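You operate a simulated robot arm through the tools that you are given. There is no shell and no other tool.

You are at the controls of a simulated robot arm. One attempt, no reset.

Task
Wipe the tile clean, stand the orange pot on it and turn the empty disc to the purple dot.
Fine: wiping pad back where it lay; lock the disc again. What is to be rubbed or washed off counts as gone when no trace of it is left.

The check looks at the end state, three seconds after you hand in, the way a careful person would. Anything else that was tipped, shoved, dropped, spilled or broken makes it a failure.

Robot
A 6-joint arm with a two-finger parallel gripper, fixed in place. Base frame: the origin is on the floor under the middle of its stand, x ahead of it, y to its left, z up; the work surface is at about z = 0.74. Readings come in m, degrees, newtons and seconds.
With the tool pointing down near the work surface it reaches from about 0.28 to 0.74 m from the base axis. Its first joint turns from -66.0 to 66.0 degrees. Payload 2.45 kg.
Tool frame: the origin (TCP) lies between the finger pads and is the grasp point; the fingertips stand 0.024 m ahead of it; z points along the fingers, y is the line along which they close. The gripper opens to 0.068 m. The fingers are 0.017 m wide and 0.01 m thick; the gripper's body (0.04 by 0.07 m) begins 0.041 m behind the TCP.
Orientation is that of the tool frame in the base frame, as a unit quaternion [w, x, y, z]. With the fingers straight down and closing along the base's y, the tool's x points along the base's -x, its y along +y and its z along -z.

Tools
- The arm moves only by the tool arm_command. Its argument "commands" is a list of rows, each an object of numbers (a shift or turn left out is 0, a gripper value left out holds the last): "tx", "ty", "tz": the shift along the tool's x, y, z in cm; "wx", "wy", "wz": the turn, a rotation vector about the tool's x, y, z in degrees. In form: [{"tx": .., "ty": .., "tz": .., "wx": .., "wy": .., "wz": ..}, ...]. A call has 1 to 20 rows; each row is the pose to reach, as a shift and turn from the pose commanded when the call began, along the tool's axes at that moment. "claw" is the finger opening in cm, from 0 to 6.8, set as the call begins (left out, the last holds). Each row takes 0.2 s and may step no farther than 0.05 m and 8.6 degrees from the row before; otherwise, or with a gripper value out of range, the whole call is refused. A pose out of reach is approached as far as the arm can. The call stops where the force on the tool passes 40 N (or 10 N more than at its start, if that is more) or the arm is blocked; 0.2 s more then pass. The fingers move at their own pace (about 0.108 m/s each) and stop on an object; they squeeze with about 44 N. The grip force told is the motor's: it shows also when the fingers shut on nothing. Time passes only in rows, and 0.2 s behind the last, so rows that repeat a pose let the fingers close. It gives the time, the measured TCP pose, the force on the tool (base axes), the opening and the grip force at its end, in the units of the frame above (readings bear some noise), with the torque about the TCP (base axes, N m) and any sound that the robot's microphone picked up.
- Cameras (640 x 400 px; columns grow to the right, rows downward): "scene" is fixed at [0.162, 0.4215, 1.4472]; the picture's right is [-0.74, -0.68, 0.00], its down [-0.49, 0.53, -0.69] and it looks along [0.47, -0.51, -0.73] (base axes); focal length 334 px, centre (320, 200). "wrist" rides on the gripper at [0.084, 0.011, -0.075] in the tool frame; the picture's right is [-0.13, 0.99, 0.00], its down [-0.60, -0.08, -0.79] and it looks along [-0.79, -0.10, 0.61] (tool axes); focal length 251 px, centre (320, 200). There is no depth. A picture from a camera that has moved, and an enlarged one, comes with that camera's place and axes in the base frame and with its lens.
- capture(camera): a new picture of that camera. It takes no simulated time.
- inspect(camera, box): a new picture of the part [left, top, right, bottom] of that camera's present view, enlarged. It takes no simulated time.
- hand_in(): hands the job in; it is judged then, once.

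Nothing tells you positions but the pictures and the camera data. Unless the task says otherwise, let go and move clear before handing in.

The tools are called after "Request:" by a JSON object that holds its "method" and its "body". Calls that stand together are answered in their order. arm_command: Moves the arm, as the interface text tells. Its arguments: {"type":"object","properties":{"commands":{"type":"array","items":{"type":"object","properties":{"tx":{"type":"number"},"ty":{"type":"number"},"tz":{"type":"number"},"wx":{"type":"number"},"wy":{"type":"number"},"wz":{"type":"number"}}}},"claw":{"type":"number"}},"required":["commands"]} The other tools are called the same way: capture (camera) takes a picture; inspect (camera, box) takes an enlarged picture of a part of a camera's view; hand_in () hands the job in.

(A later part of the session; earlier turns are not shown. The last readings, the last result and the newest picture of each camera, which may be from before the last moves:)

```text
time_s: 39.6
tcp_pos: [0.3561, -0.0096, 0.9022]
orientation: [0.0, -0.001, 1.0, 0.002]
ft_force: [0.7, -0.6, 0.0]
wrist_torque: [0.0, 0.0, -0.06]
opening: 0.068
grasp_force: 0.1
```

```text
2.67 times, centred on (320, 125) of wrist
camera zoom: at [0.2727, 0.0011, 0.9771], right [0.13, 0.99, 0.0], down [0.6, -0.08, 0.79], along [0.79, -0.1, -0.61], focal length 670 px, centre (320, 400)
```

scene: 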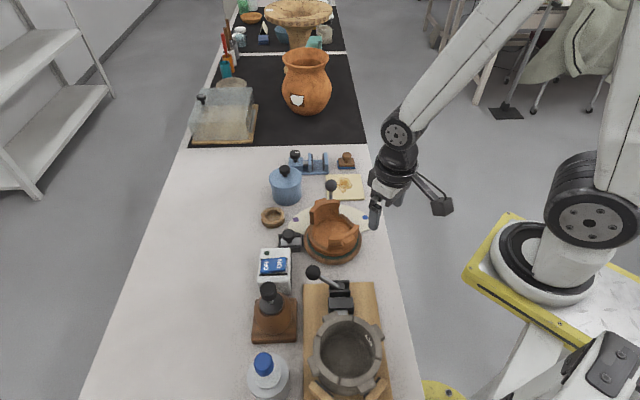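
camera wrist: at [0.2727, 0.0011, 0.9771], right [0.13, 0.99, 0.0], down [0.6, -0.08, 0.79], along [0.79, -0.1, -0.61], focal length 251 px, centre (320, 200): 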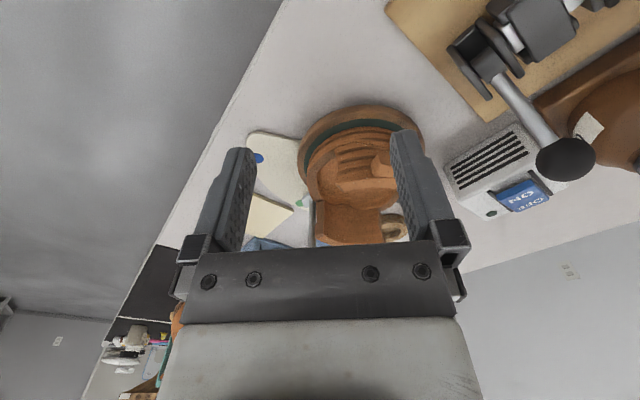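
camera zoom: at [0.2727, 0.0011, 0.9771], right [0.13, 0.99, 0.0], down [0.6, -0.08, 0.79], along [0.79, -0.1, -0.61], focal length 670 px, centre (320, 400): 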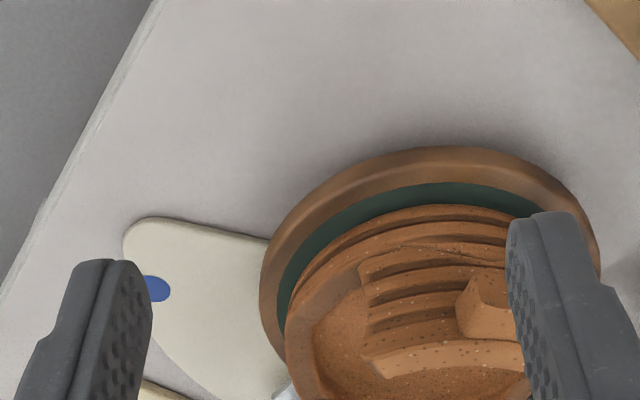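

The near lug is partly hidden by a finger, so I'll shift sideways to see it between the fingers.

Request:
{"method": "arm_command", "body": {"commands": [{"ty": 3}, {"ty": 6, "tz": 0.5}, {"ty": 6, "tz": 0.5}]}}

Request:
{"method": "inspect", "body": {"camera": "wrist", "box": [220, 90, 420, 240]}}

Request:
{"method": "inspect", "body": {"camera": "scene", "box": [300, 205, 364, 245]}}

```text
time_s: 40.4
tcp_pos: [0.3591, 0.0501, 0.898]
orientation: [0.001, 0.0, 1.0, 0.001]
ft_force: [0.1, 0.0, -0.2]
wrist_torque: [-0.02, 0.02, 0.04]
opening: 0.0681
grasp_force: 0.1
```

```text
2.67 times, centred on (320, 165) of wrist
camera zoom: at [0.2747, 0.0602, 0.9728], right [0.13, 0.99, 0.0], down [0.6, -0.08, 0.79], along [0.79, -0.1, -0.61], focal length 670 px, centre (320, 293)
```

zoom: 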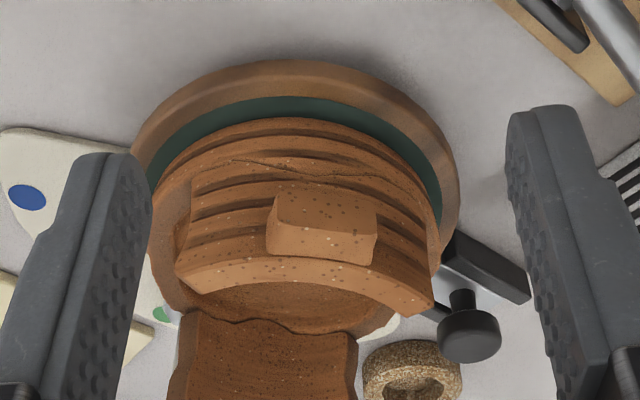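

```text
10.00 times, centred on (332, 225) of scene
camera zoom: at [0.162, 0.4215, 1.4472], right [-0.74, -0.68, 0.0], down [-0.49, 0.53, -0.69], along [0.47, -0.51, -0.73], focal length 3335 px, centre (200, -50)
```

zoom: 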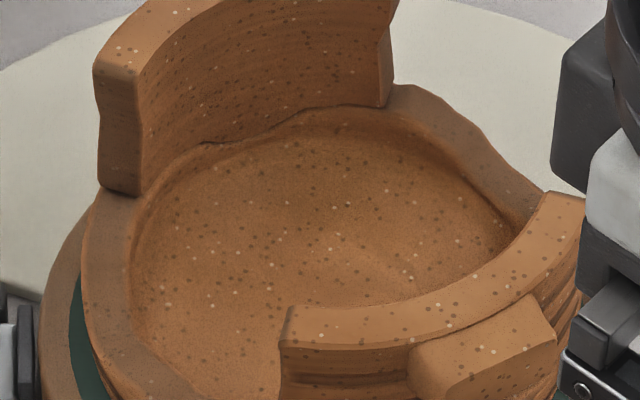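

The lug is a block about 3.3 cm wide just below the near wall's rim, on an axis of about -20°, and wall plus lug is about 2.2 cm thick. I'll turn the tool so the fingers straddle wall and lug radially, camera on the -y side, and hover above.

Request:
{"method": "arm_command", "body": {"commands": [{"tz": -2, "wz": -7}, {"tz": -3, "wz": -14}, {"tx": -1, "tz": -3, "wz": -21}, {"tx": -2, "ty": -0.2, "tz": -3, "wz": -28}, {"tx": -3, "ty": -0.4, "tz": -3, "wz": -35}, {"tx": -4, "ty": -0.6, "tz": -3, "wz": -42}, {"tx": -5, "ty": -0.8, "tz": -3, "wz": -49}, {"tx": -6, "ty": -1, "tz": -3, "wz": -56}, {"tx": -7.3, "ty": -1, "tz": -3, "wz": -63}, {"tx": -7.3, "ty": -1, "tz": -3, "wz": -70}, {"tx": -7.3, "ty": -1, "tz": -1, "wz": -70}, {"tx": -7.3, "ty": -1, "tz": 1, "wz": -70}, {"tx": -7.3, "ty": -1, "tz": 1, "wz": -70}]}}

Request:
{"method": "capture", "body": {"camera": "wrist"}}

Request:
{"method": "inspect", "body": {"camera": "wrist", "box": [200, 80, 440, 230]}}

Request:
{"method": "inspect", "body": {"camera": "scene", "box": [280, 180, 400, 255]}}

```text
time_s: 43.2
tcp_pos: [0.4311, 0.0392, 0.8919]
orientation: [0.001, -0.574, 0.819, 0.001]
ft_force: [0.5, -0.2, 0.3]
wrist_torque: [-0.03, -0.01, 0.0]
opening: 0.068
grasp_force: 0.1
```

```text
taken
camera wrist: at [0.3918, -0.0364, 0.9666], right [-0.89, 0.46, 0.0], down [0.28, 0.54, 0.79], along [0.36, 0.71, -0.61], focal length 251 px, centre (320, 200)
```

wrist: 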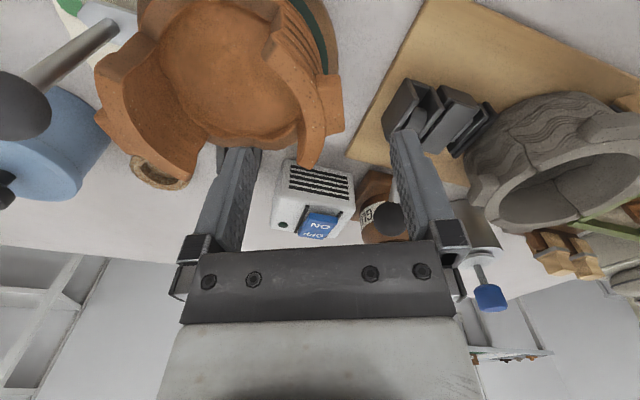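

```text
2.67 times, centred on (320, 155) of wrist
camera zoom: at [0.3918, -0.0364, 0.9666], right [-0.89, 0.46, 0.0], down [0.28, 0.54, 0.79], along [0.36, 0.71, -0.61], focal length 670 px, centre (320, 320)
```

zoom: 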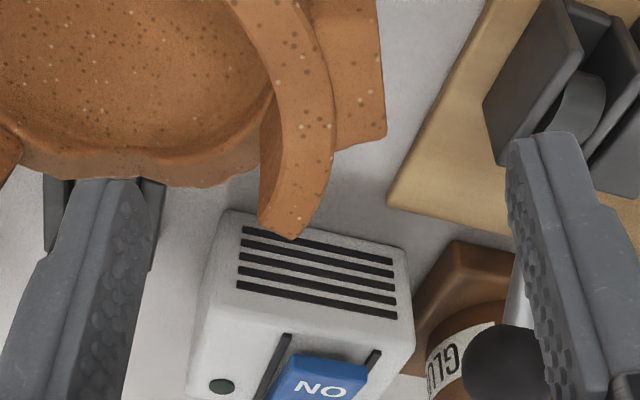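

```text
5.33 times, centred on (340, 218) of scene
camera zoom: at [0.162, 0.4215, 1.4472], right [-0.74, -0.68, 0.0], down [-0.49, 0.53, -0.69], along [0.47, -0.51, -0.73], focal length 1778 px, centre (213, 107)
```

zoom: 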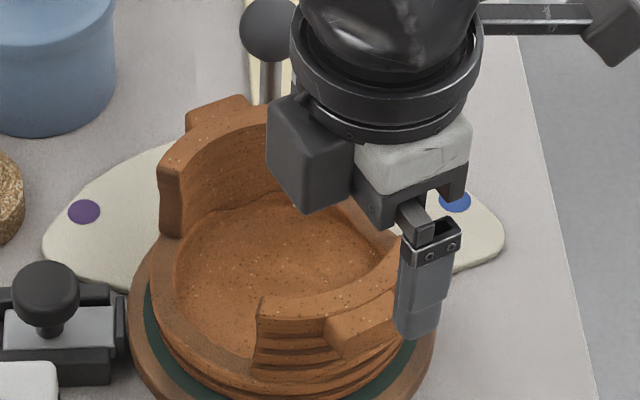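

The alignment is good, with the lug edge parallel to the tool x line and only about 4 mm of shift needed. I'll descend with the fingers fully open, watching the force.

Request:
{"method": "arm_command", "body": {"commands": [{"tx": 0.4, "ty": 0.1, "tz": 1.5}, {"tx": 0.4, "ty": 0.1, "tz": 3}, {"tx": 0.4, "ty": 0.1, "tz": 4.5}, {"tx": 0.4, "ty": 0.1, "tz": 5.5}, {"tx": 0.4, "ty": 0.1, "tz": 6.5}, {"tx": 0.4, "ty": 0.1, "tz": 7}, {"tx": 0.4, "ty": 0.1, "tz": 7}]}}

Request:
{"method": "capture", "body": {"camera": "wrist"}}

Request:
{"method": "inspect", "body": {"camera": "scene", "box": [280, 180, 400, 255]}}

```text
time_s: 44.8
tcp_pos: [0.428, 0.0367, 0.8173]
orientation: [0.0, -0.574, 0.819, 0.001]
ft_force: [-0.3, 0.0, -0.1]
wrist_torque: [-0.02, 0.02, 0.0]
opening: 0.068
grasp_force: 0.1
```

```text
taken
camera wrist: at [0.3897, -0.0395, 0.8945], right [-0.89, 0.46, 0.0], down [0.28, 0.54, 0.79], along [0.37, 0.71, -0.61], focal length 251 px, centre (320, 200)
```

wrist: 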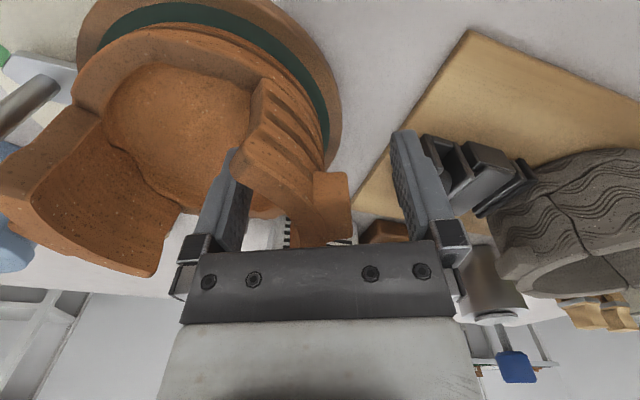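

```text
5.33 times, centred on (340, 218) of scene
camera zoom: at [0.162, 0.4215, 1.4472], right [-0.74, -0.68, 0.0], down [-0.49, 0.53, -0.69], along [0.47, -0.51, -0.73], focal length 1778 px, centre (213, 107)
```

zoom: 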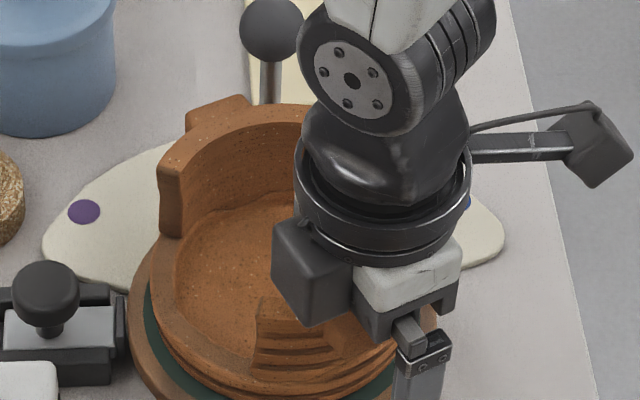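

The fingers straddle wall and lug without contact. I'll zoom in to check depth and centring before closing.

Request:
{"method": "inspect", "body": {"camera": "wrist", "box": [220, 120, 420, 250]}}

Request:
{"method": "inspect", "body": {"camera": "wrist", "box": [60, 0, 380, 200]}}

```text
3.08 times, centred on (320, 185) of wrist
camera zoom: at [0.3897, -0.0395, 0.8945], right [-0.89, 0.46, 0.0], down [0.28, 0.54, 0.79], along [0.37, 0.71, -0.61], focal length 774 px, centre (320, 246)
```

zoom: 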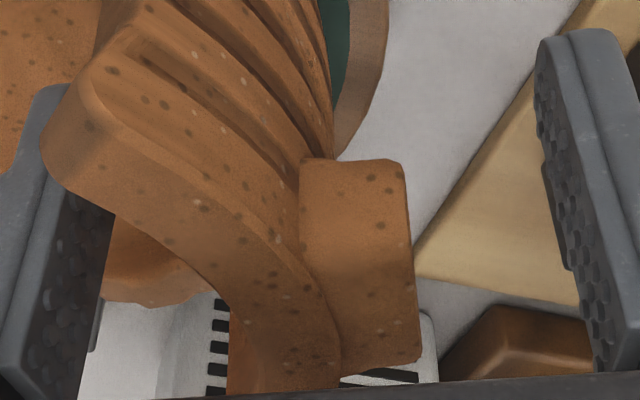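

```text
2.00 times, centred on (220, 100) of wrist
camera zoom: at [0.3897, -0.0395, 0.8945], right [-0.89, 0.46, 0.0], down [0.28, 0.54, 0.79], along [0.37, 0.71, -0.61], focal length 503 px, centre (520, 400)
```

zoom: 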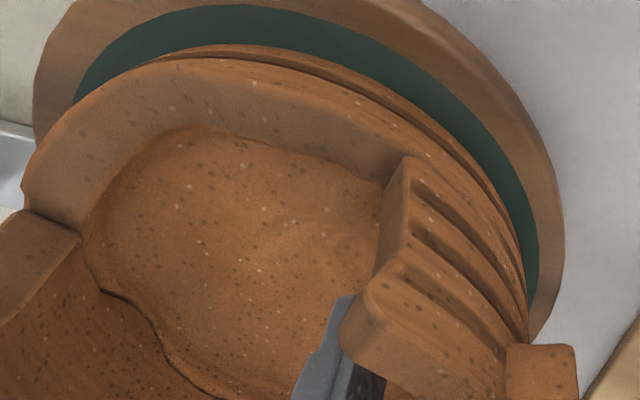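

The lug spans about TCP+1.0 to +2.2 cm in height and is centred radially. I'll raise 6 mm so the pads sit squarely on the lug, then close.

Request:
{"method": "arm_command", "body": {"commands": [{"tz": -0.3}, {"tz": -0.6}, {"tz": -0.6}]}}

Request:
{"method": "arm_command", "body": {"commands": [{"tz": 0}, {"tz": 0}, {"tz": 0}, {"tz": 0}], "claw": 0.5}}

Request:
{"method": "capture", "body": {"camera": "wrist"}}

Request:
{"method": "inspect", "body": {"camera": "scene", "box": [280, 180, 400, 255]}}

```text
time_s: 45.6
tcp_pos: [0.4278, 0.0376, 0.8267]
orientation: [0.001, -0.574, 0.819, 0.0]
ft_force: [0.6, -0.1, -0.3]
wrist_torque: [0.01, 0.01, 0.02]
opening: 0.0682
grasp_force: 0.0
```

```text
time_s: 46.6
tcp_pos: [0.4283, 0.0372, 0.8268]
orientation: [0.002, -0.574, 0.819, -0.001]
ft_force: [-0.1, 4.9, 6.5]
wrist_torque: [-0.16, -0.93, 0.51]
opening: 0.0254
grasp_force: 40.7
```

```text
taken
camera wrist: at [0.3895, -0.0385, 0.9015], right [-0.89, 0.46, 0.0], down [0.28, 0.54, 0.79], along [0.37, 0.71, -0.61], focal length 251 px, centre (320, 200)
```

wrist: 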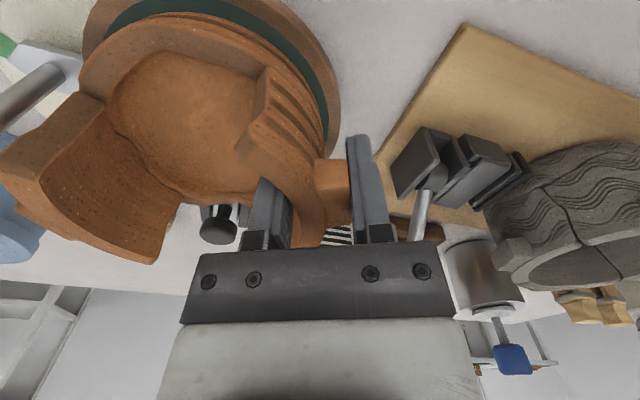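

```text
5.33 times, centred on (340, 218) of scene
camera zoom: at [0.1619, 0.4216, 1.4472], right [-0.74, -0.68, 0.0], down [-0.49, 0.53, -0.69], along [0.47, -0.51, -0.73], focal length 1778 px, centre (213, 107)
```

zoom: 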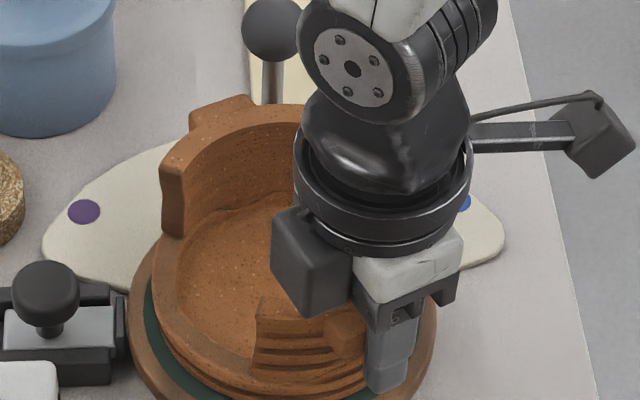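

The grip holds at an opening of 0.0254, with a small reaction torque. I'll lift a little and check weight and tilt.

Request:
{"method": "arm_command", "body": {"commands": [{"tz": -0.2}, {"tz": -0.5}, {"tz": -1}, {"tz": -1.5}, {"tz": -1.5}]}}

Request:
{"method": "capture", "body": {"camera": "wrist"}}

Request:
{"method": "inspect", "body": {"camera": "scene", "box": [280, 180, 400, 255]}}

```text
time_s: 47.8
tcp_pos: [0.4283, 0.0379, 0.8423]
orientation: [0.001, -0.575, 0.818, 0.0]
ft_force: [0.7, 0.5, -4.2]
wrist_torque: [0.08, 0.23, 0.02]
opening: 0.0246
grasp_force: 41.0
```

```text
taken
camera wrist: at [0.3898, -0.0384, 0.9164], right [-0.89, 0.46, 0.0], down [0.28, 0.54, 0.79], along [0.36, 0.71, -0.61], focal length 251 px, centre (320, 200)
```

wrist: 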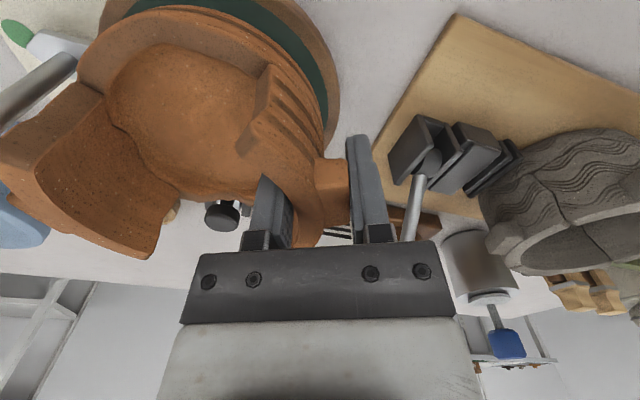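

```text
5.33 times, centred on (340, 218) of scene
camera zoom: at [0.1621, 0.4215, 1.4472], right [-0.74, -0.68, 0.0], down [-0.49, 0.53, -0.69], along [0.47, -0.51, -0.73], focal length 1778 px, centre (213, 107)
```

zoom: 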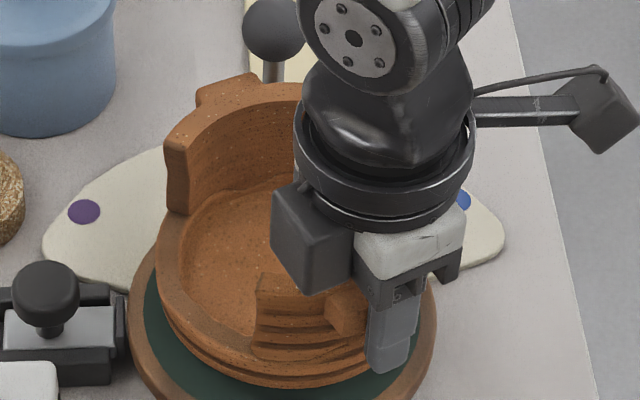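

The pot lifted cleanly, about 0.43 kg with little tilt. I'll raise it further, then carry it around the lever on the robot side toward the tile.

Request:
{"method": "arm_command", "body": {"commands": [{"tz": -1.2}, {"tz": -2.4}, {"tz": -3.5}, {"tx": 2.3, "ty": 0.6, "tz": -3.5}, {"tx": 4.6, "ty": 1.2, "tz": -3.5}, {"tx": 6.8, "ty": 1.8, "tz": -3.5}, {"tx": 9.1, "ty": 2.3, "tz": -3.5}, {"tx": 9.1, "ty": 2.3, "tz": -3.5}]}}

Request:
{"method": "capture", "body": {"camera": "scene"}}

Request:
{"method": "inspect", "body": {"camera": "scene", "box": [270, 170, 430, 270]}}

```text
time_s: 49.6
tcp_pos: [0.3743, -0.0413, 0.8762]
orientation: [0.0, -0.574, 0.819, 0.001]
ft_force: [0.5, 0.2, -5.0]
wrist_torque: [0.09, 0.25, -0.02]
opening: 0.0247
grasp_force: 40.2
```

```text
taken
```

scene: 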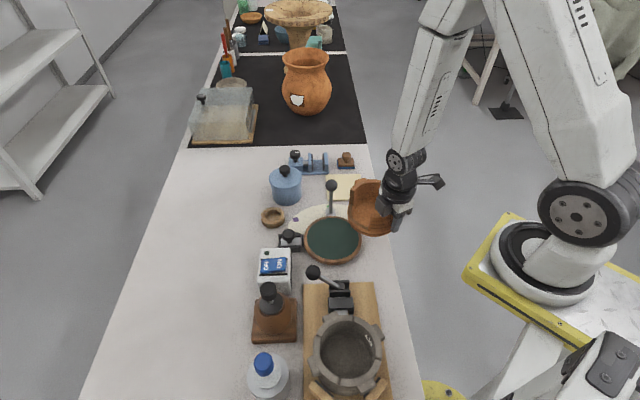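

```text
4.00 times, centred on (350, 220) of scene
camera zoom: at [0.1621, 0.4215, 1.4472], right [-0.74, -0.68, 0.0], down [-0.49, 0.53, -0.69], along [0.47, -0.51, -0.73], focal length 1334 px, centre (200, 120)
```

zoom: 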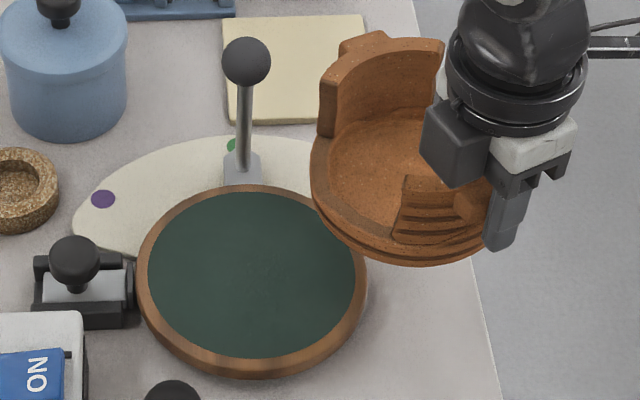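

The pot is level and the empty disc shows its lever and pointer at the green dot. I'll continue around to hover above the tile.

Request:
{"method": "arm_command", "body": {"commands": [{"tx": 2.1, "ty": -2.5}, {"tx": 4.2, "ty": -5}, {"tx": 6.3, "ty": -7.5}, {"tx": 8.4, "ty": -10}, {"tx": 7.4, "ty": -12.2}, {"tx": 6.4, "ty": -14.4}, {"tx": 5.4, "ty": -16.6}, {"tx": 4.5, "ty": -17.8}, {"tx": 3.6, "ty": -18.8}, {"tx": 3.6, "ty": -18.8}]}}

Request:
{"method": "capture", "body": {"camera": "wrist"}}

Request:
{"method": "inspect", "body": {"camera": "scene", "box": [280, 120, 440, 220]}}

```text
time_s: 51.8
tcp_pos: [0.5391, -0.1394, 0.8764]
orientation: [0.001, -0.574, 0.819, 0.0]
ft_force: [0.1, -0.2, -4.4]
wrist_torque: [0.09, 0.24, 0.02]
opening: 0.025
grasp_force: 40.5
```

```text
taken
camera wrist: at [0.501, -0.2149, 0.9507], right [-0.89, 0.46, 0.0], down [0.28, 0.54, 0.79], along [0.36, 0.71, -0.61], focal length 251 px, centre (320, 200)
```

wrist: 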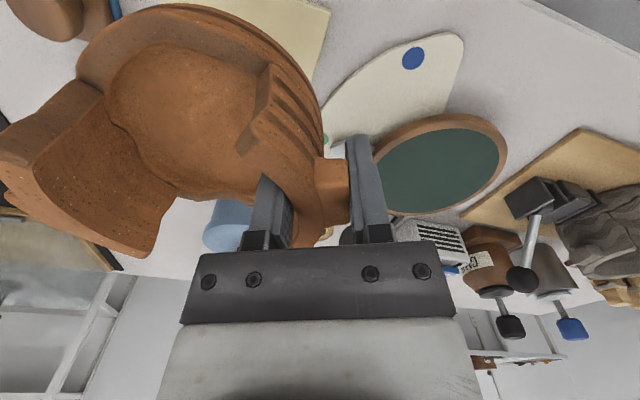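

```text
4.00 times, centred on (360, 170) of scene
camera zoom: at [0.1621, 0.4215, 1.4472], right [-0.74, -0.68, 0.0], down [-0.49, 0.53, -0.69], along [0.47, -0.51, -0.73], focal length 1334 px, centre (160, 320)
```

zoom: 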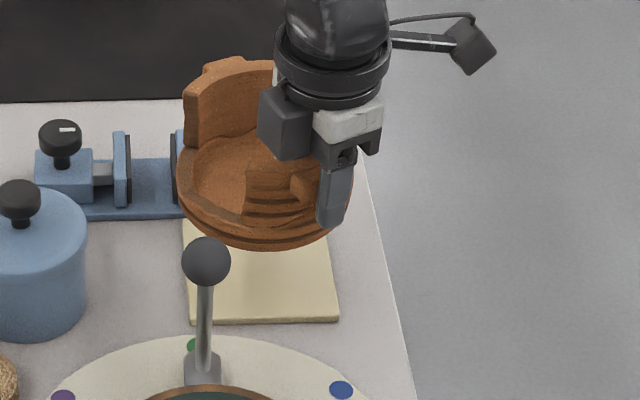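

The projected pot centre matches the tile centre within about 2–3 mm. I'll lower it toward the tile, then approach slowly under force watch.

Request:
{"method": "arm_command", "body": {"commands": [{"tz": 1}, {"tz": 2}, {"tz": 3}, {"tz": 4}, {"tz": 4.8}, {"tz": 5.3}, {"tz": 5.3}]}}

Request:
{"method": "inspect", "body": {"camera": "scene", "box": [290, 140, 410, 215]}}

Request:
{"method": "capture", "body": {"camera": "wrist"}}

```text
time_s: 53.4
tcp_pos: [0.54, -0.1399, 0.8234]
orientation: [0.001, -0.574, 0.819, 0.0]
ft_force: [0.7, -0.2, -4.3]
wrist_torque: [0.12, 0.25, 0.04]
opening: 0.0246
grasp_force: 41.0
```

```text
5.33 times, centred on (350, 178) of scene
camera zoom: at [0.1621, 0.4215, 1.4472], right [-0.74, -0.68, 0.0], down [-0.49, 0.53, -0.69], along [0.47, -0.51, -0.73], focal length 1778 px, centre (160, 320)
```

zoom: 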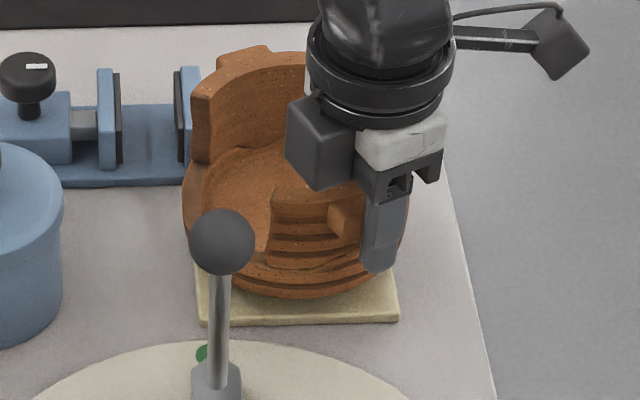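

```text
taken
camera wrist: at [0.5011, -0.2156, 0.8985], right [-0.89, 0.46, 0.0], down [0.28, 0.54, 0.79], along [0.36, 0.71, -0.61], focal length 251 px, centre (320, 200)
```

wrist: 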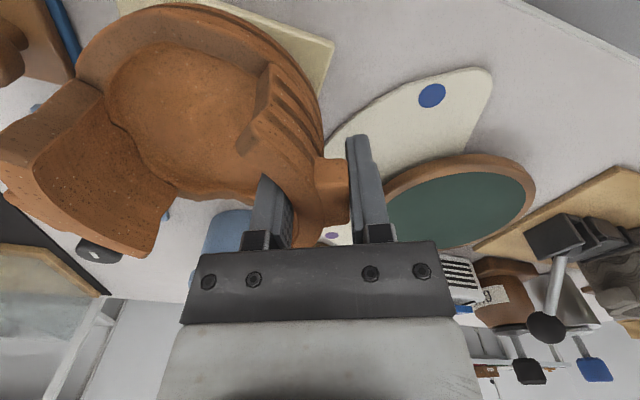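

There's good clearance all round. I'll go down slowly in 2 mm steps.

Request:
{"method": "arm_command", "body": {"commands": [{"tz": 0.2}, {"tz": 0.4}, {"tz": 0.6}, {"tz": 0.6}]}}

Request:
{"method": "arm_command", "body": {"commands": [{"tz": 0.2}, {"tz": 0.3}, {"tz": 0.3}]}}

```text
time_s: 54.4
tcp_pos: [0.5385, -0.1399, 0.8177]
orientation: [0.001, -0.575, 0.818, 0.001]
ft_force: [-0.1, 0.2, -5.0]
wrist_torque: [0.1, 0.27, 0.01]
opening: 0.0244
grasp_force: 39.8
```

```text
time_s: 55.2
tcp_pos: [0.5395, -0.1397, 0.8141]
orientation: [0.002, -0.574, 0.819, 0.001]
ft_force: [-0.9, 0.3, -4.5]
wrist_torque: [0.09, 0.25, -0.02]
opening: 0.0246
grasp_force: 40.1
```

Request:
{"method": "arm_command", "body": {"commands": [{"tz": 0.15}, {"tz": 0.2}, {"tz": 0.2}]}}

Request:
{"method": "arm_command", "body": {"commands": [{"tz": 0.15}, {"tz": 0.2}, {"tz": 0.2}]}}

Request:
{"method": "inspect", "body": {"camera": "scene", "box": [290, 140, 410, 215]}}

```text
time_s: 56.0
tcp_pos: [0.5394, -0.1399, 0.812]
orientation: [0.002, -0.574, 0.819, 0.001]
ft_force: [0.0, -0.3, -4.2]
wrist_torque: [0.07, 0.25, -0.01]
opening: 0.0247
grasp_force: 40.7
```

```text
time_s: 56.8
tcp_pos: [0.5403, -0.1382, 0.8097]
orientation: [0.001, -0.574, 0.819, -0.001]
ft_force: [-2.6, 2.7, 3.0]
wrist_torque: [-0.07, -0.47, 0.16]
opening: 0.0244
grasp_force: 40.9
```

```text
5.33 times, centred on (350, 178) of scene
camera zoom: at [0.1619, 0.4215, 1.4472], right [-0.74, -0.68, 0.0], down [-0.49, 0.53, -0.69], along [0.47, -0.51, -0.73], focal length 1778 px, centre (160, 320)
```

zoom: 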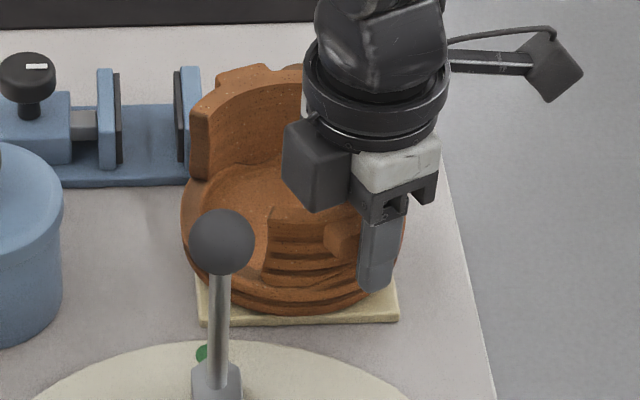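

The pot's far edge has just touched the tile. I'll lower a touch more so it settles flat before releasing.

Request:
{"method": "arm_command", "body": {"commands": [{"tz": 0.1}, {"tz": 0.1}]}}

```text
time_s: 57.4
tcp_pos: [0.5412, -0.1389, 0.8106]
orientation: [0.001, -0.574, 0.819, 0.0]
ft_force: [-3.6, 1.8, 5.8]
wrist_torque: [-0.18, -0.65, 0.18]
opening: 0.025
grasp_force: 40.2
```

Request:
{"method": "arm_command", "body": {"commands": [{"tz": 0}, {"tz": 0}, {"tz": 0}], "claw": 6.0}}

Request:
{"method": "inspect", "body": {"camera": "scene", "box": [290, 140, 410, 215]}}

Request:
{"method": "capture", "body": {"camera": "wrist"}}

```text
time_s: 58.2
tcp_pos: [0.54, -0.1371, 0.8098]
orientation: [0.0, -0.574, 0.819, 0.0]
ft_force: [-0.4, -1.2, -0.2]
wrist_torque: [-0.03, 0.0, 0.02]
opening: 0.0598
grasp_force: 0.1
```

```text
5.33 times, centred on (350, 178) of scene
camera zoom: at [0.162, 0.4215, 1.4472], right [-0.74, -0.68, 0.0], down [-0.49, 0.53, -0.69], along [0.47, -0.51, -0.73], focal length 1778 px, centre (160, 320)
```

zoom: 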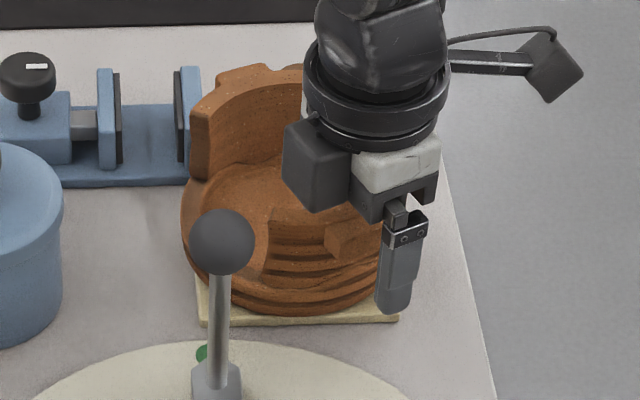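

```text
taken
camera wrist: at [0.5015, -0.215, 0.8845], right [-0.89, 0.46, 0.0], down [0.28, 0.54, 0.79], along [0.36, 0.71, -0.61], focal length 251 px, centre (320, 200)
```

wrist: 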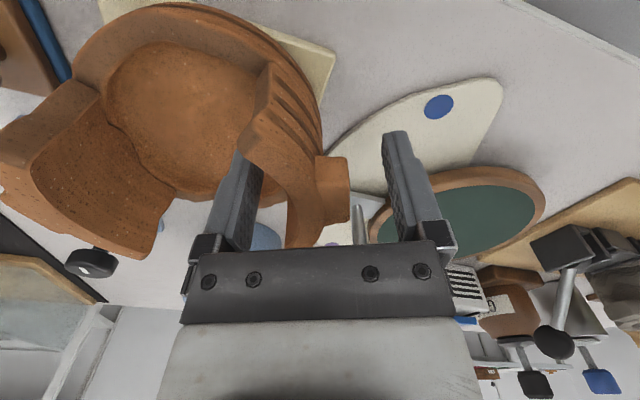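

The pot is released and standing. I'll lift straight up and view the result.

Request:
{"method": "arm_command", "body": {"commands": [{"tz": -1}, {"tz": -2.5}, {"tz": -5}, {"tz": -8}, {"tz": -11}, {"tz": -14}]}}

Request:
{"method": "inspect", "body": {"camera": "scene", "box": [290, 140, 410, 215]}}

Request:
{"method": "capture", "body": {"camera": "wrist"}}

```text
time_s: 59.6
tcp_pos: [0.5383, -0.139, 0.951]
orientation: [0.0, -0.575, 0.818, 0.001]
ft_force: [0.2, 0.1, -0.1]
wrist_torque: [-0.01, 0.0, -0.01]
opening: 0.0599
grasp_force: 0.1
```

```text
5.33 times, centred on (350, 178) of scene
camera zoom: at [0.162, 0.4215, 1.4472], right [-0.74, -0.68, 0.0], down [-0.49, 0.53, -0.69], along [0.47, -0.51, -0.73], focal length 1778 px, centre (160, 320)
```

zoom: 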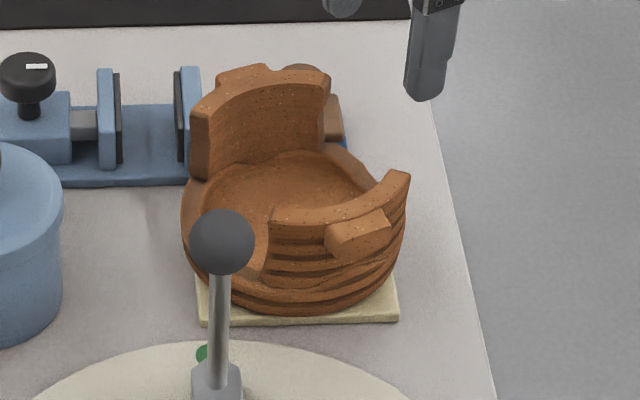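

```text
taken
camera wrist: at [0.5004, -0.2151, 1.0257], right [-0.89, 0.46, 0.0], down [0.28, 0.54, 0.79], along [0.36, 0.71, -0.61], focal length 251 px, centre (320, 200)
```

wrist: 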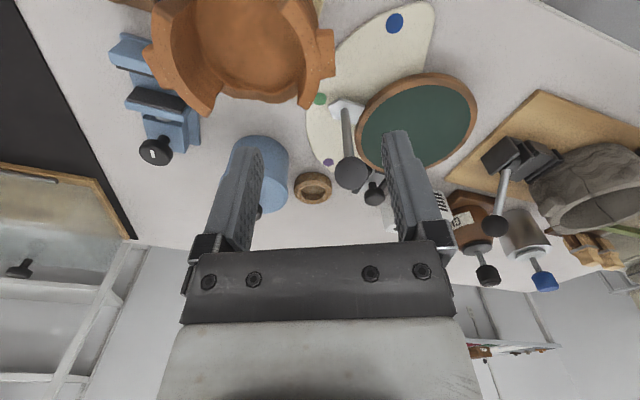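

The pot stands on the tile. Now I'll examine the latch with the disc empty.

Request:
{"method": "inspect", "body": {"camera": "scene", "box": [270, 215, 318, 245]}}

Request:
{"method": "inspect", "body": {"camera": "scene", "box": [265, 175, 377, 265]}}

Request:
{"method": "inspect", "body": {"camera": "wrist", "box": [300, 60, 480, 210]}}

```text
13.33 times, centred on (294, 230) of scene
camera zoom: at [0.162, 0.4215, 1.4472], right [-0.74, -0.68, 0.0], down [-0.49, 0.53, -0.69], along [0.47, -0.51, -0.73], focal length 4446 px, centre (667, -200)
```

zoom: 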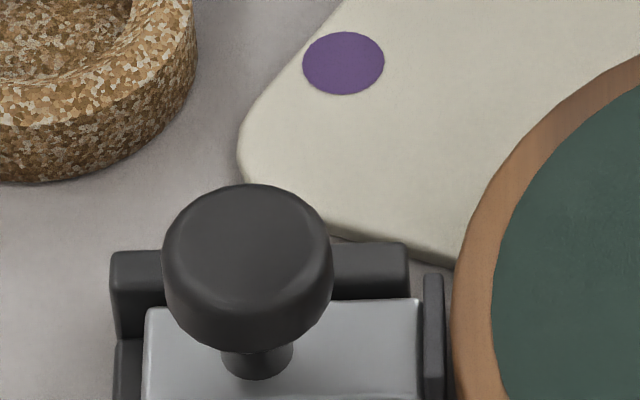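

```text
4.44 times, centred on (321, 220) of scene
camera zoom: at [0.162, 0.4215, 1.4472], right [-0.74, -0.68, 0.0], down [-0.49, 0.53, -0.69], along [0.47, -0.51, -0.73], focal length 1482 px, centre (316, 111)
```

zoom: 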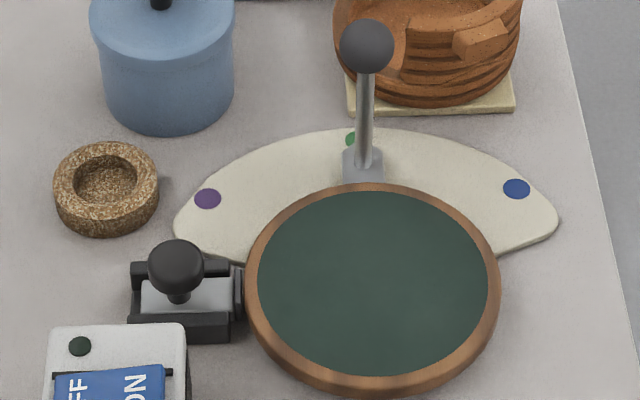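

```text
2.67 times, centred on (390, 135) of wrist
camera zoom: at [0.5004, -0.2151, 1.0257], right [-0.89, 0.46, 0.0], down [0.28, 0.54, 0.79], along [0.36, 0.71, -0.61], focal length 670 px, centre (133, 373)
```

zoom: 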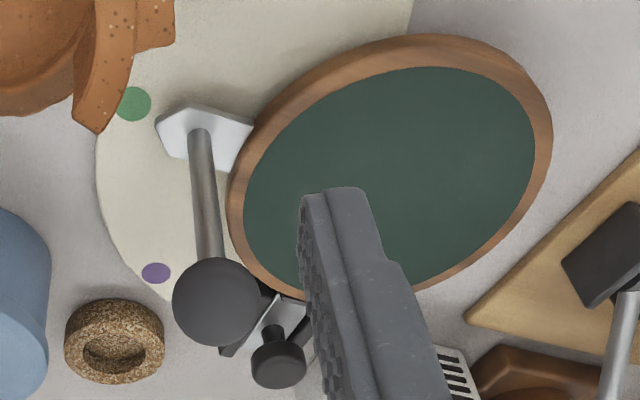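

The latch has a knob on a slider with a dark shoe at the disc's rim. I triangulate the knob top at about (0.567, 0.099, 0.787). I'll turn the tool so the fingers close along the latch's radial line and hover above for a closer look.

Request:
{"method": "arm_command", "body": {"commands": [{"tx": -1.7, "ty": 0.4, "wz": 8.2}, {"tx": -3.4, "ty": 0.8, "wz": 16.4}, {"tx": -5, "ty": 1.2, "wz": 24.6}, {"tx": -6.7, "ty": 1.6, "wz": 32.8}, {"tx": -8.4, "ty": 1.9, "wz": 41}, {"tx": -10, "ty": 2.3, "wz": 49.2}, {"tx": -11.7, "ty": 2.7, "wz": 57.4}, {"tx": -13.3, "ty": 3.1, "wz": 65.6}, {"tx": -15, "ty": 3.5, "wz": 73.8}, {"tx": -16.7, "ty": 3.9, "wz": 82}, {"tx": -18.3, "ty": 4.3, "wz": 90.2}, {"tx": -20, "ty": 4.7, "wz": 98.4}, {"tx": -21.7, "ty": 5.1, "wz": 106.6}, {"tx": -23.3, "ty": 5.4, "wz": 114.3}, {"tx": -23.3, "ty": 5.4, "tz": 3, "wz": 114.3}, {"tx": -23.3, "ty": 5.4, "tz": 5, "wz": 114.3}, {"tx": -23.3, "ty": 5.4, "tz": 5, "wz": 114.3}], "claw": 6.8}}

Request:
{"method": "capture", "body": {"camera": "wrist"}}

Request:
{"method": "inspect", "body": {"camera": "wrist", "box": [220, 30, 420, 180]}}

```text
time_s: 63.2
tcp_pos: [0.568, 0.0998, 0.8996]
orientation: [0.001, 0.377, 0.926, 0.001]
ft_force: [0.0, 0.1, 0.2]
wrist_torque: [-0.02, 0.03, 0.01]
opening: 0.0681
grasp_force: 0.0
```

```text
taken
camera wrist: at [0.5157, 0.1657, 0.9743], right [0.78, 0.62, 0.0], down [0.38, -0.48, 0.79], along [0.49, -0.62, -0.61], focal length 251 px, centre (320, 200)
```

wrist: 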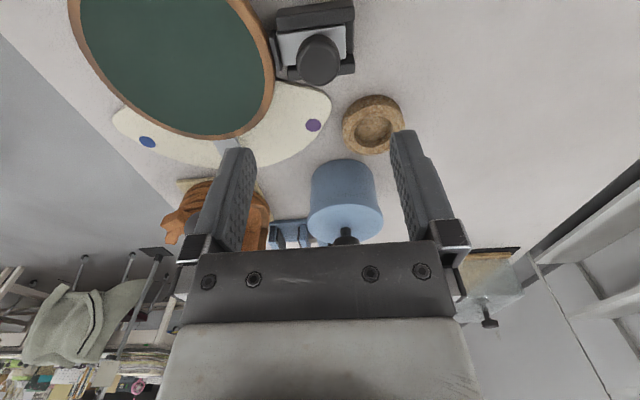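

```text
2.67 times, centred on (320, 105) of wrist
camera zoom: at [0.5157, 0.1657, 0.9743], right [0.78, 0.62, 0.0], down [0.38, -0.48, 0.79], along [0.49, -0.62, -0.61], focal length 670 px, centre (320, 453)
```

zoom: 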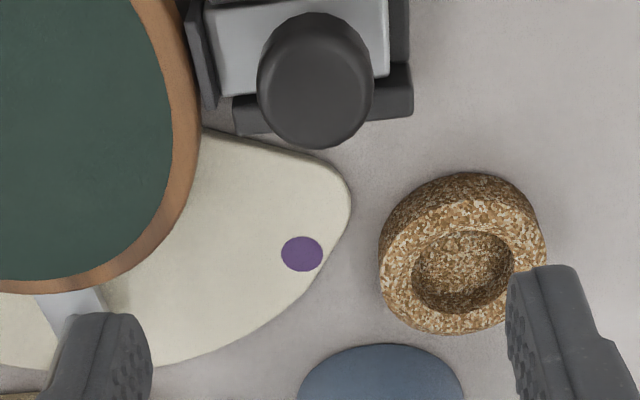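

Request:
{"method": "inspect", "body": {"camera": "wrist", "box": [250, 0, 370, 90]}}

```text
4.44 times, centred on (310, 45) of wrist
camera zoom: at [0.5157, 0.1657, 0.9743], right [0.78, 0.62, 0.0], down [0.38, -0.48, 0.79], along [0.49, -0.62, -0.61], focal length 1118 px, centre (364, 889)
```

zoom: 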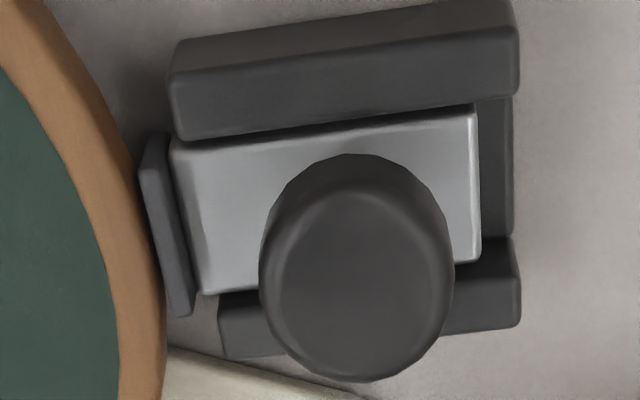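

The slider carries a thin brake pad pressed to the disc rim, so it is locked, and it has room to slide back outward. The knob is almost exactly on my tool axis. I'll narrow the fingers to 4.4 cm, descend around the knob and grip it.

Request:
{"method": "arm_command", "body": {"commands": [{"ty": -0.1, "tz": 0}, {"ty": -0.1, "tz": 2}, {"ty": -0.1, "tz": 4}, {"ty": -0.1, "tz": 6}, {"ty": -0.1, "tz": 8}, {"ty": -0.1, "tz": 9.5}, {"ty": -0.1, "tz": 9.5}], "claw": 4.4}}

Request:
{"method": "capture", "body": {"camera": "wrist"}}

Request:
{"method": "inspect", "body": {"camera": "scene", "box": [260, 200, 340, 250]}}

```text
time_s: 64.8
tcp_pos: [0.5676, 0.0977, 0.8032]
orientation: [0.001, 0.376, 0.927, 0.0]
ft_force: [-0.2, 0.8, 0.3]
wrist_torque: [0.02, -0.01, -0.02]
opening: 0.0438
grasp_force: 0.1
```

```text
taken
camera wrist: at [0.5161, 0.164, 0.8767], right [0.78, 0.62, 0.0], down [0.38, -0.48, 0.79], along [0.49, -0.62, -0.61], focal length 251 px, centre (320, 200)
```

wrist: 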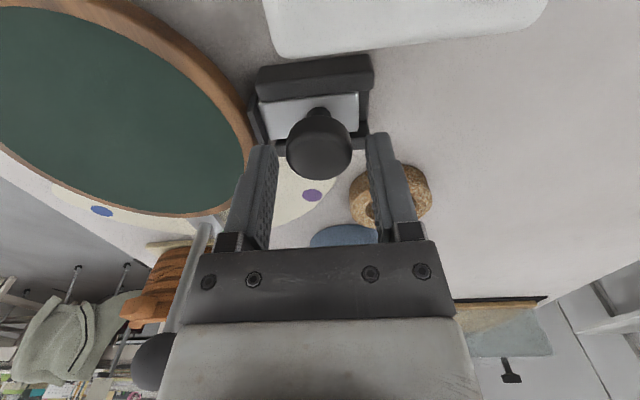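

```text
8.00 times, centred on (300, 225) of scene
camera zoom: at [0.162, 0.4215, 1.4472], right [-0.74, -0.68, 0.0], down [-0.49, 0.53, -0.69], along [0.47, -0.51, -0.73], focal length 2668 px, centre (480, 0)
```

zoom: 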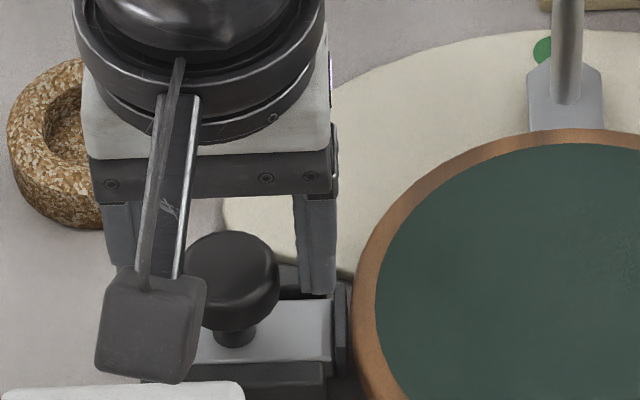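

The knob is centred between the fingers. I'll descend the last 1.5 cm and close on it.

Request:
{"method": "arm_command", "body": {"commands": [{"tz": 0.8}, {"tz": 1.5}, {"tz": 1.5}]}}

Request:
{"method": "arm_command", "body": {"commands": [{"tz": 0}, {"tz": 0}, {"tz": 0}], "claw": 2.0}}

Request:
{"method": "capture", "body": {"camera": "wrist"}}

Request:
{"method": "inspect", "body": {"camera": "scene", "box": [260, 200, 340, 250]}}

```text
time_s: 65.6
tcp_pos: [0.5677, 0.0974, 0.7892]
orientation: [0.0, 0.376, 0.927, 0.001]
ft_force: [-0.4, 0.1, 0.4]
wrist_torque: [0.02, 0.01, 0.0]
opening: 0.0442
grasp_force: 0.1
```

```text
time_s: 66.4
tcp_pos: [0.5681, 0.0993, 0.7884]
orientation: [0.001, 0.376, 0.926, 0.001]
ft_force: [5.4, 5.4, -4.3]
wrist_torque: [-0.01, -0.17, -0.02]
opening: 0.0314
grasp_force: 44.8
```

```text
taken
camera wrist: at [0.5154, 0.1642, 0.8629], right [0.78, 0.62, 0.0], down [0.38, -0.48, 0.79], along [0.49, -0.62, -0.61], focal length 251 px, centre (320, 200)
```

wrist: 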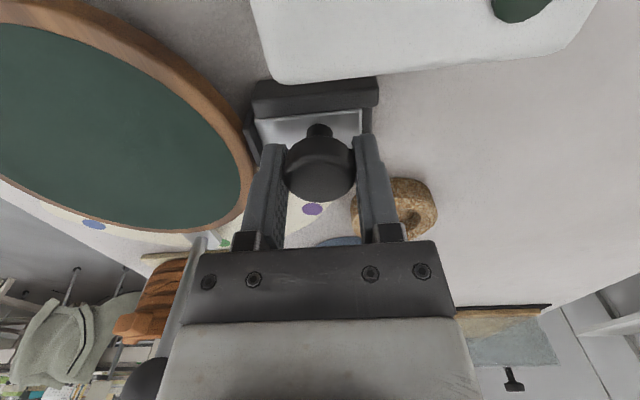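

```text
8.00 times, centred on (300, 225) of scene
camera zoom: at [0.1622, 0.4216, 1.4471], right [-0.74, -0.68, 0.0], down [-0.49, 0.53, -0.69], along [0.47, -0.51, -0.73], focal length 2668 px, centre (480, 0)
```

zoom: 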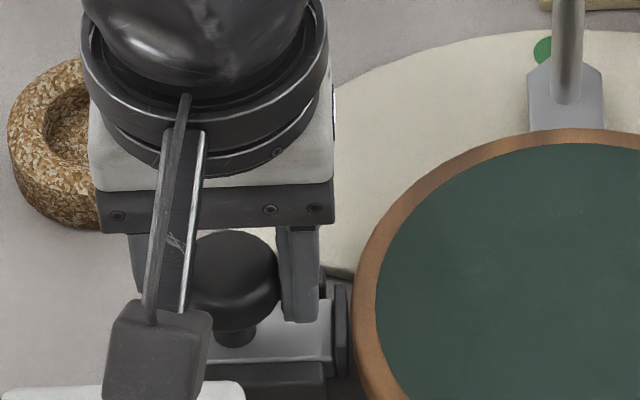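

The knob is gripped with an opening of 0.0314. I'll pull it outward along the rail in small steps.

Request:
{"method": "arm_command", "body": {"commands": [{"ty": 0.2}, {"ty": 0.4}, {"ty": 0.6}, {"ty": 0.6}]}}

Request:
{"method": "inspect", "body": {"camera": "scene", "box": [260, 200, 340, 250]}}

Request:
{"method": "capture", "body": {"camera": "wrist"}}

```text
time_s: 67.4
tcp_pos: [0.5711, 0.1013, 0.7869]
orientation: [-0.001, 0.377, 0.926, 0.0]
ft_force: [9.6, -9.6, -27.1]
wrist_torque: [-0.33, -0.29, 0.02]
opening: 0.0312
grasp_force: 44.8
```

```text
8.00 times, centred on (300, 225) of scene
camera zoom: at [0.1627, 0.4214, 1.4471], right [-0.74, -0.68, 0.0], down [-0.49, 0.53, -0.69], along [0.47, -0.51, -0.73], focal length 2668 px, centre (480, 0)
```

zoom: 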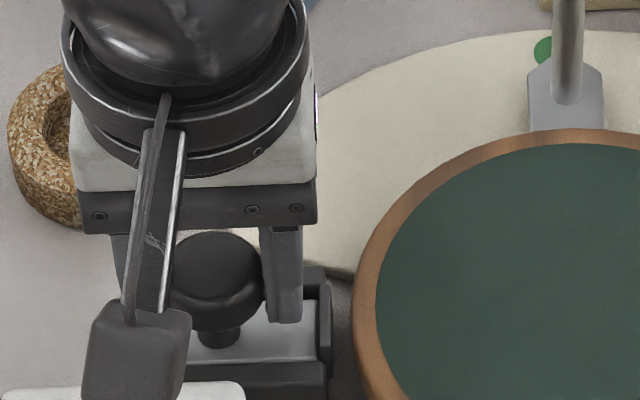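

```text
taken
camera wrist: at [0.5193, 0.1679, 0.8631], right [0.78, 0.62, 0.0], down [0.38, -0.48, 0.79], along [0.49, -0.62, -0.61], focal length 251 px, centre (320, 200)
```

wrist: 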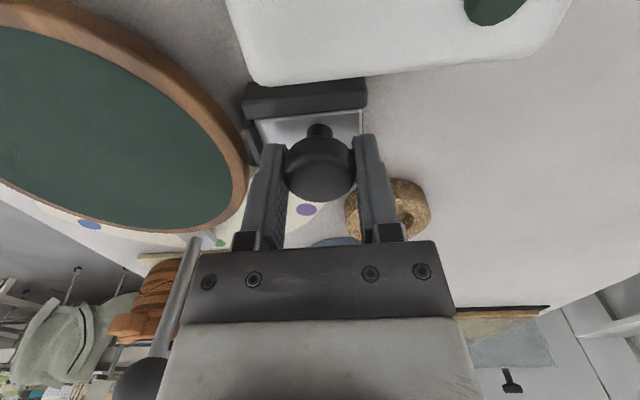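

The slider is moving and the pad is coming off the rim, with some side load from slight misalignment. I'll relieve that and pull a little farther.

Request:
{"method": "arm_command", "body": {"commands": [{"tx": -0.05, "ty": 0, "tz": 0.1}, {"tx": -0.05, "ty": 0.15, "tz": 0.1}, {"tx": -0.05, "ty": 0.3, "tz": 0.1}, {"tx": -0.05, "ty": 0.3, "tz": 0.1}]}}

Request:
{"method": "inspect", "body": {"camera": "scene", "box": [260, 200, 340, 250]}}

```text
time_s: 68.4
tcp_pos: [0.5745, 0.1045, 0.7884]
orientation: [-0.001, 0.376, 0.927, 0.001]
ft_force: [-0.4, -0.2, -20.9]
wrist_torque: [0.2, 0.27, 0.0]
opening: 0.0311
grasp_force: 44.9
```

```text
8.00 times, centred on (300, 225) of scene
camera zoom: at [0.1624, 0.4215, 1.4471], right [-0.74, -0.68, 0.0], down [-0.49, 0.53, -0.69], along [0.47, -0.51, -0.73], focal length 2668 px, centre (480, 0)
```

zoom: 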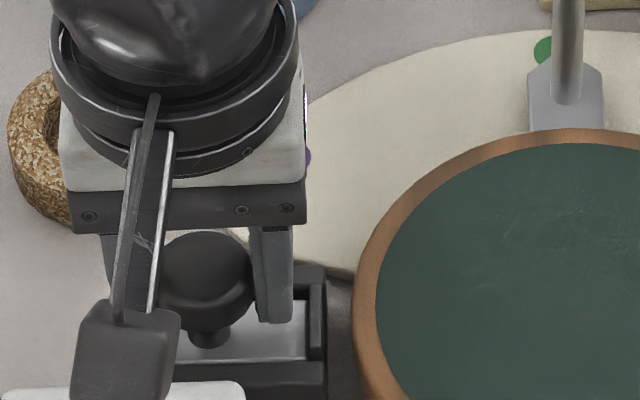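

Request:
{"method": "arm_command", "body": {"commands": [{"ty": 0, "tz": 0.08}, {"ty": 0.15, "tz": 0.08}, {"ty": 0.3, "tz": 0.08}, {"ty": 0.3, "tz": 0.08}]}}

Request:
{"method": "inspect", "body": {"camera": "scene", "box": [260, 200, 340, 250]}}

Request:
{"method": "inspect", "body": {"camera": "wrist", "box": [220, 50, 400, 200]}}

```text
time_s: 69.4
tcp_pos: [0.5771, 0.1074, 0.7886]
orientation: [-0.001, 0.376, 0.927, 0.001]
ft_force: [-9.0, 9.7, -1.9]
wrist_torque: [0.29, 0.21, -0.07]
opening: 0.0314
grasp_force: 44.6
```

```text
8.00 times, centred on (300, 225) of scene
camera zoom: at [0.1618, 0.4217, 1.4471], right [-0.74, -0.68, 0.0], down [-0.49, 0.53, -0.69], along [0.47, -0.51, -0.73], focal length 2668 px, centre (480, 0)
```

zoom: 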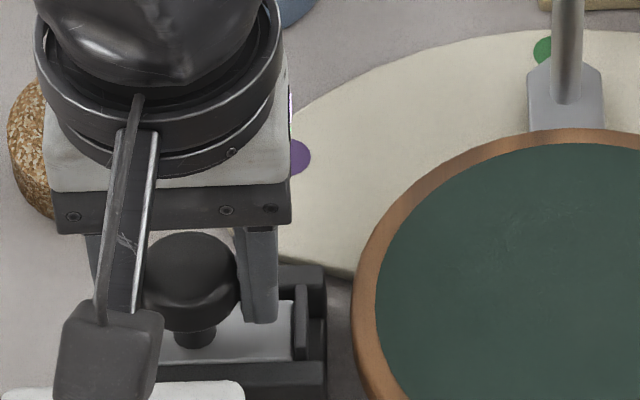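

```text
2.67 times, centred on (310, 125) of wrist
camera zoom: at [0.5244, 0.1731, 0.8631], right [0.78, 0.62, 0.0], down [0.38, -0.48, 0.79], along [0.49, -0.62, -0.61], focal length 670 px, centre (347, 400)
```

zoom: 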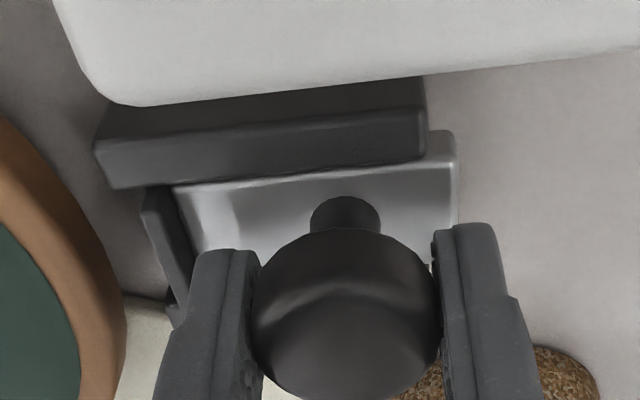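

The pad now stands over a centimetre clear of the rim and the slider still moves freely. I'll release the knob and lift away.

Request:
{"method": "arm_command", "body": {"commands": [{"tz": 0}, {"tz": 0}, {"tz": 0}], "claw": 4.6}}

Request:
{"method": "arm_command", "body": {"commands": [{"tz": -1.5}, {"tz": -4}, {"tz": -8}, {"tz": -12}, {"tz": -15}]}}

Request:
{"method": "inspect", "body": {"camera": "scene", "box": [260, 175, 372, 265]}}

Request:
{"method": "capture", "body": {"camera": "wrist"}}

```text
time_s: 70.2
tcp_pos: [0.5777, 0.1058, 0.7878]
orientation: [0.0, 0.376, 0.927, 0.001]
ft_force: [-0.5, -0.1, 0.5]
wrist_torque: [0.01, 0.0, -0.02]
opening: 0.0461
grasp_force: 0.1
```

```text
time_s: 71.4
tcp_pos: [0.5761, 0.1062, 0.9395]
orientation: [-0.001, 0.376, 0.927, 0.002]
ft_force: [-0.7, 0.0, -1.5]
wrist_torque: [-0.02, -0.01, -0.01]
opening: 0.046
grasp_force: 0.0
```

```text
4.44 times, centred on (316, 220) of scene
camera zoom: at [0.162, 0.4215, 1.4472], right [-0.74, -0.68, 0.0], down [-0.49, 0.53, -0.69], along [0.47, -0.51, -0.73], focal length 1482 px, centre (338, 111)
```

zoom: 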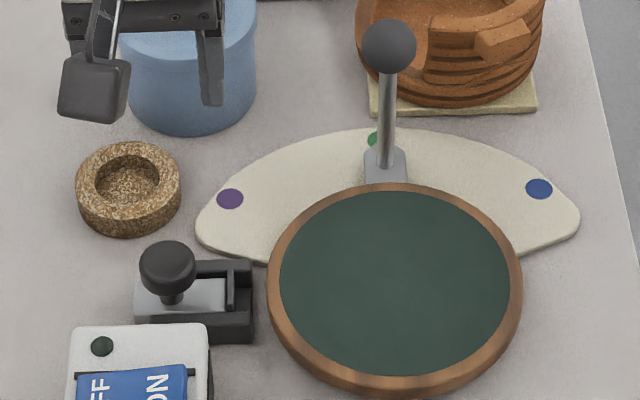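

```text
taken
camera wrist: at [0.5242, 0.1727, 1.0137], right [0.78, 0.62, 0.0], down [0.38, -0.48, 0.79], along [0.49, -0.62, -0.61], focal length 251 px, centre (320, 200)
```

wrist: 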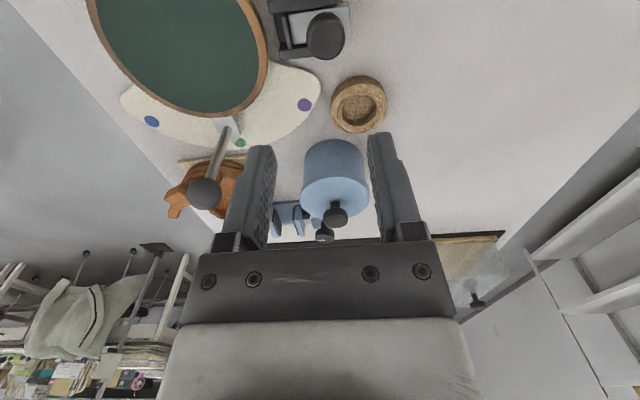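

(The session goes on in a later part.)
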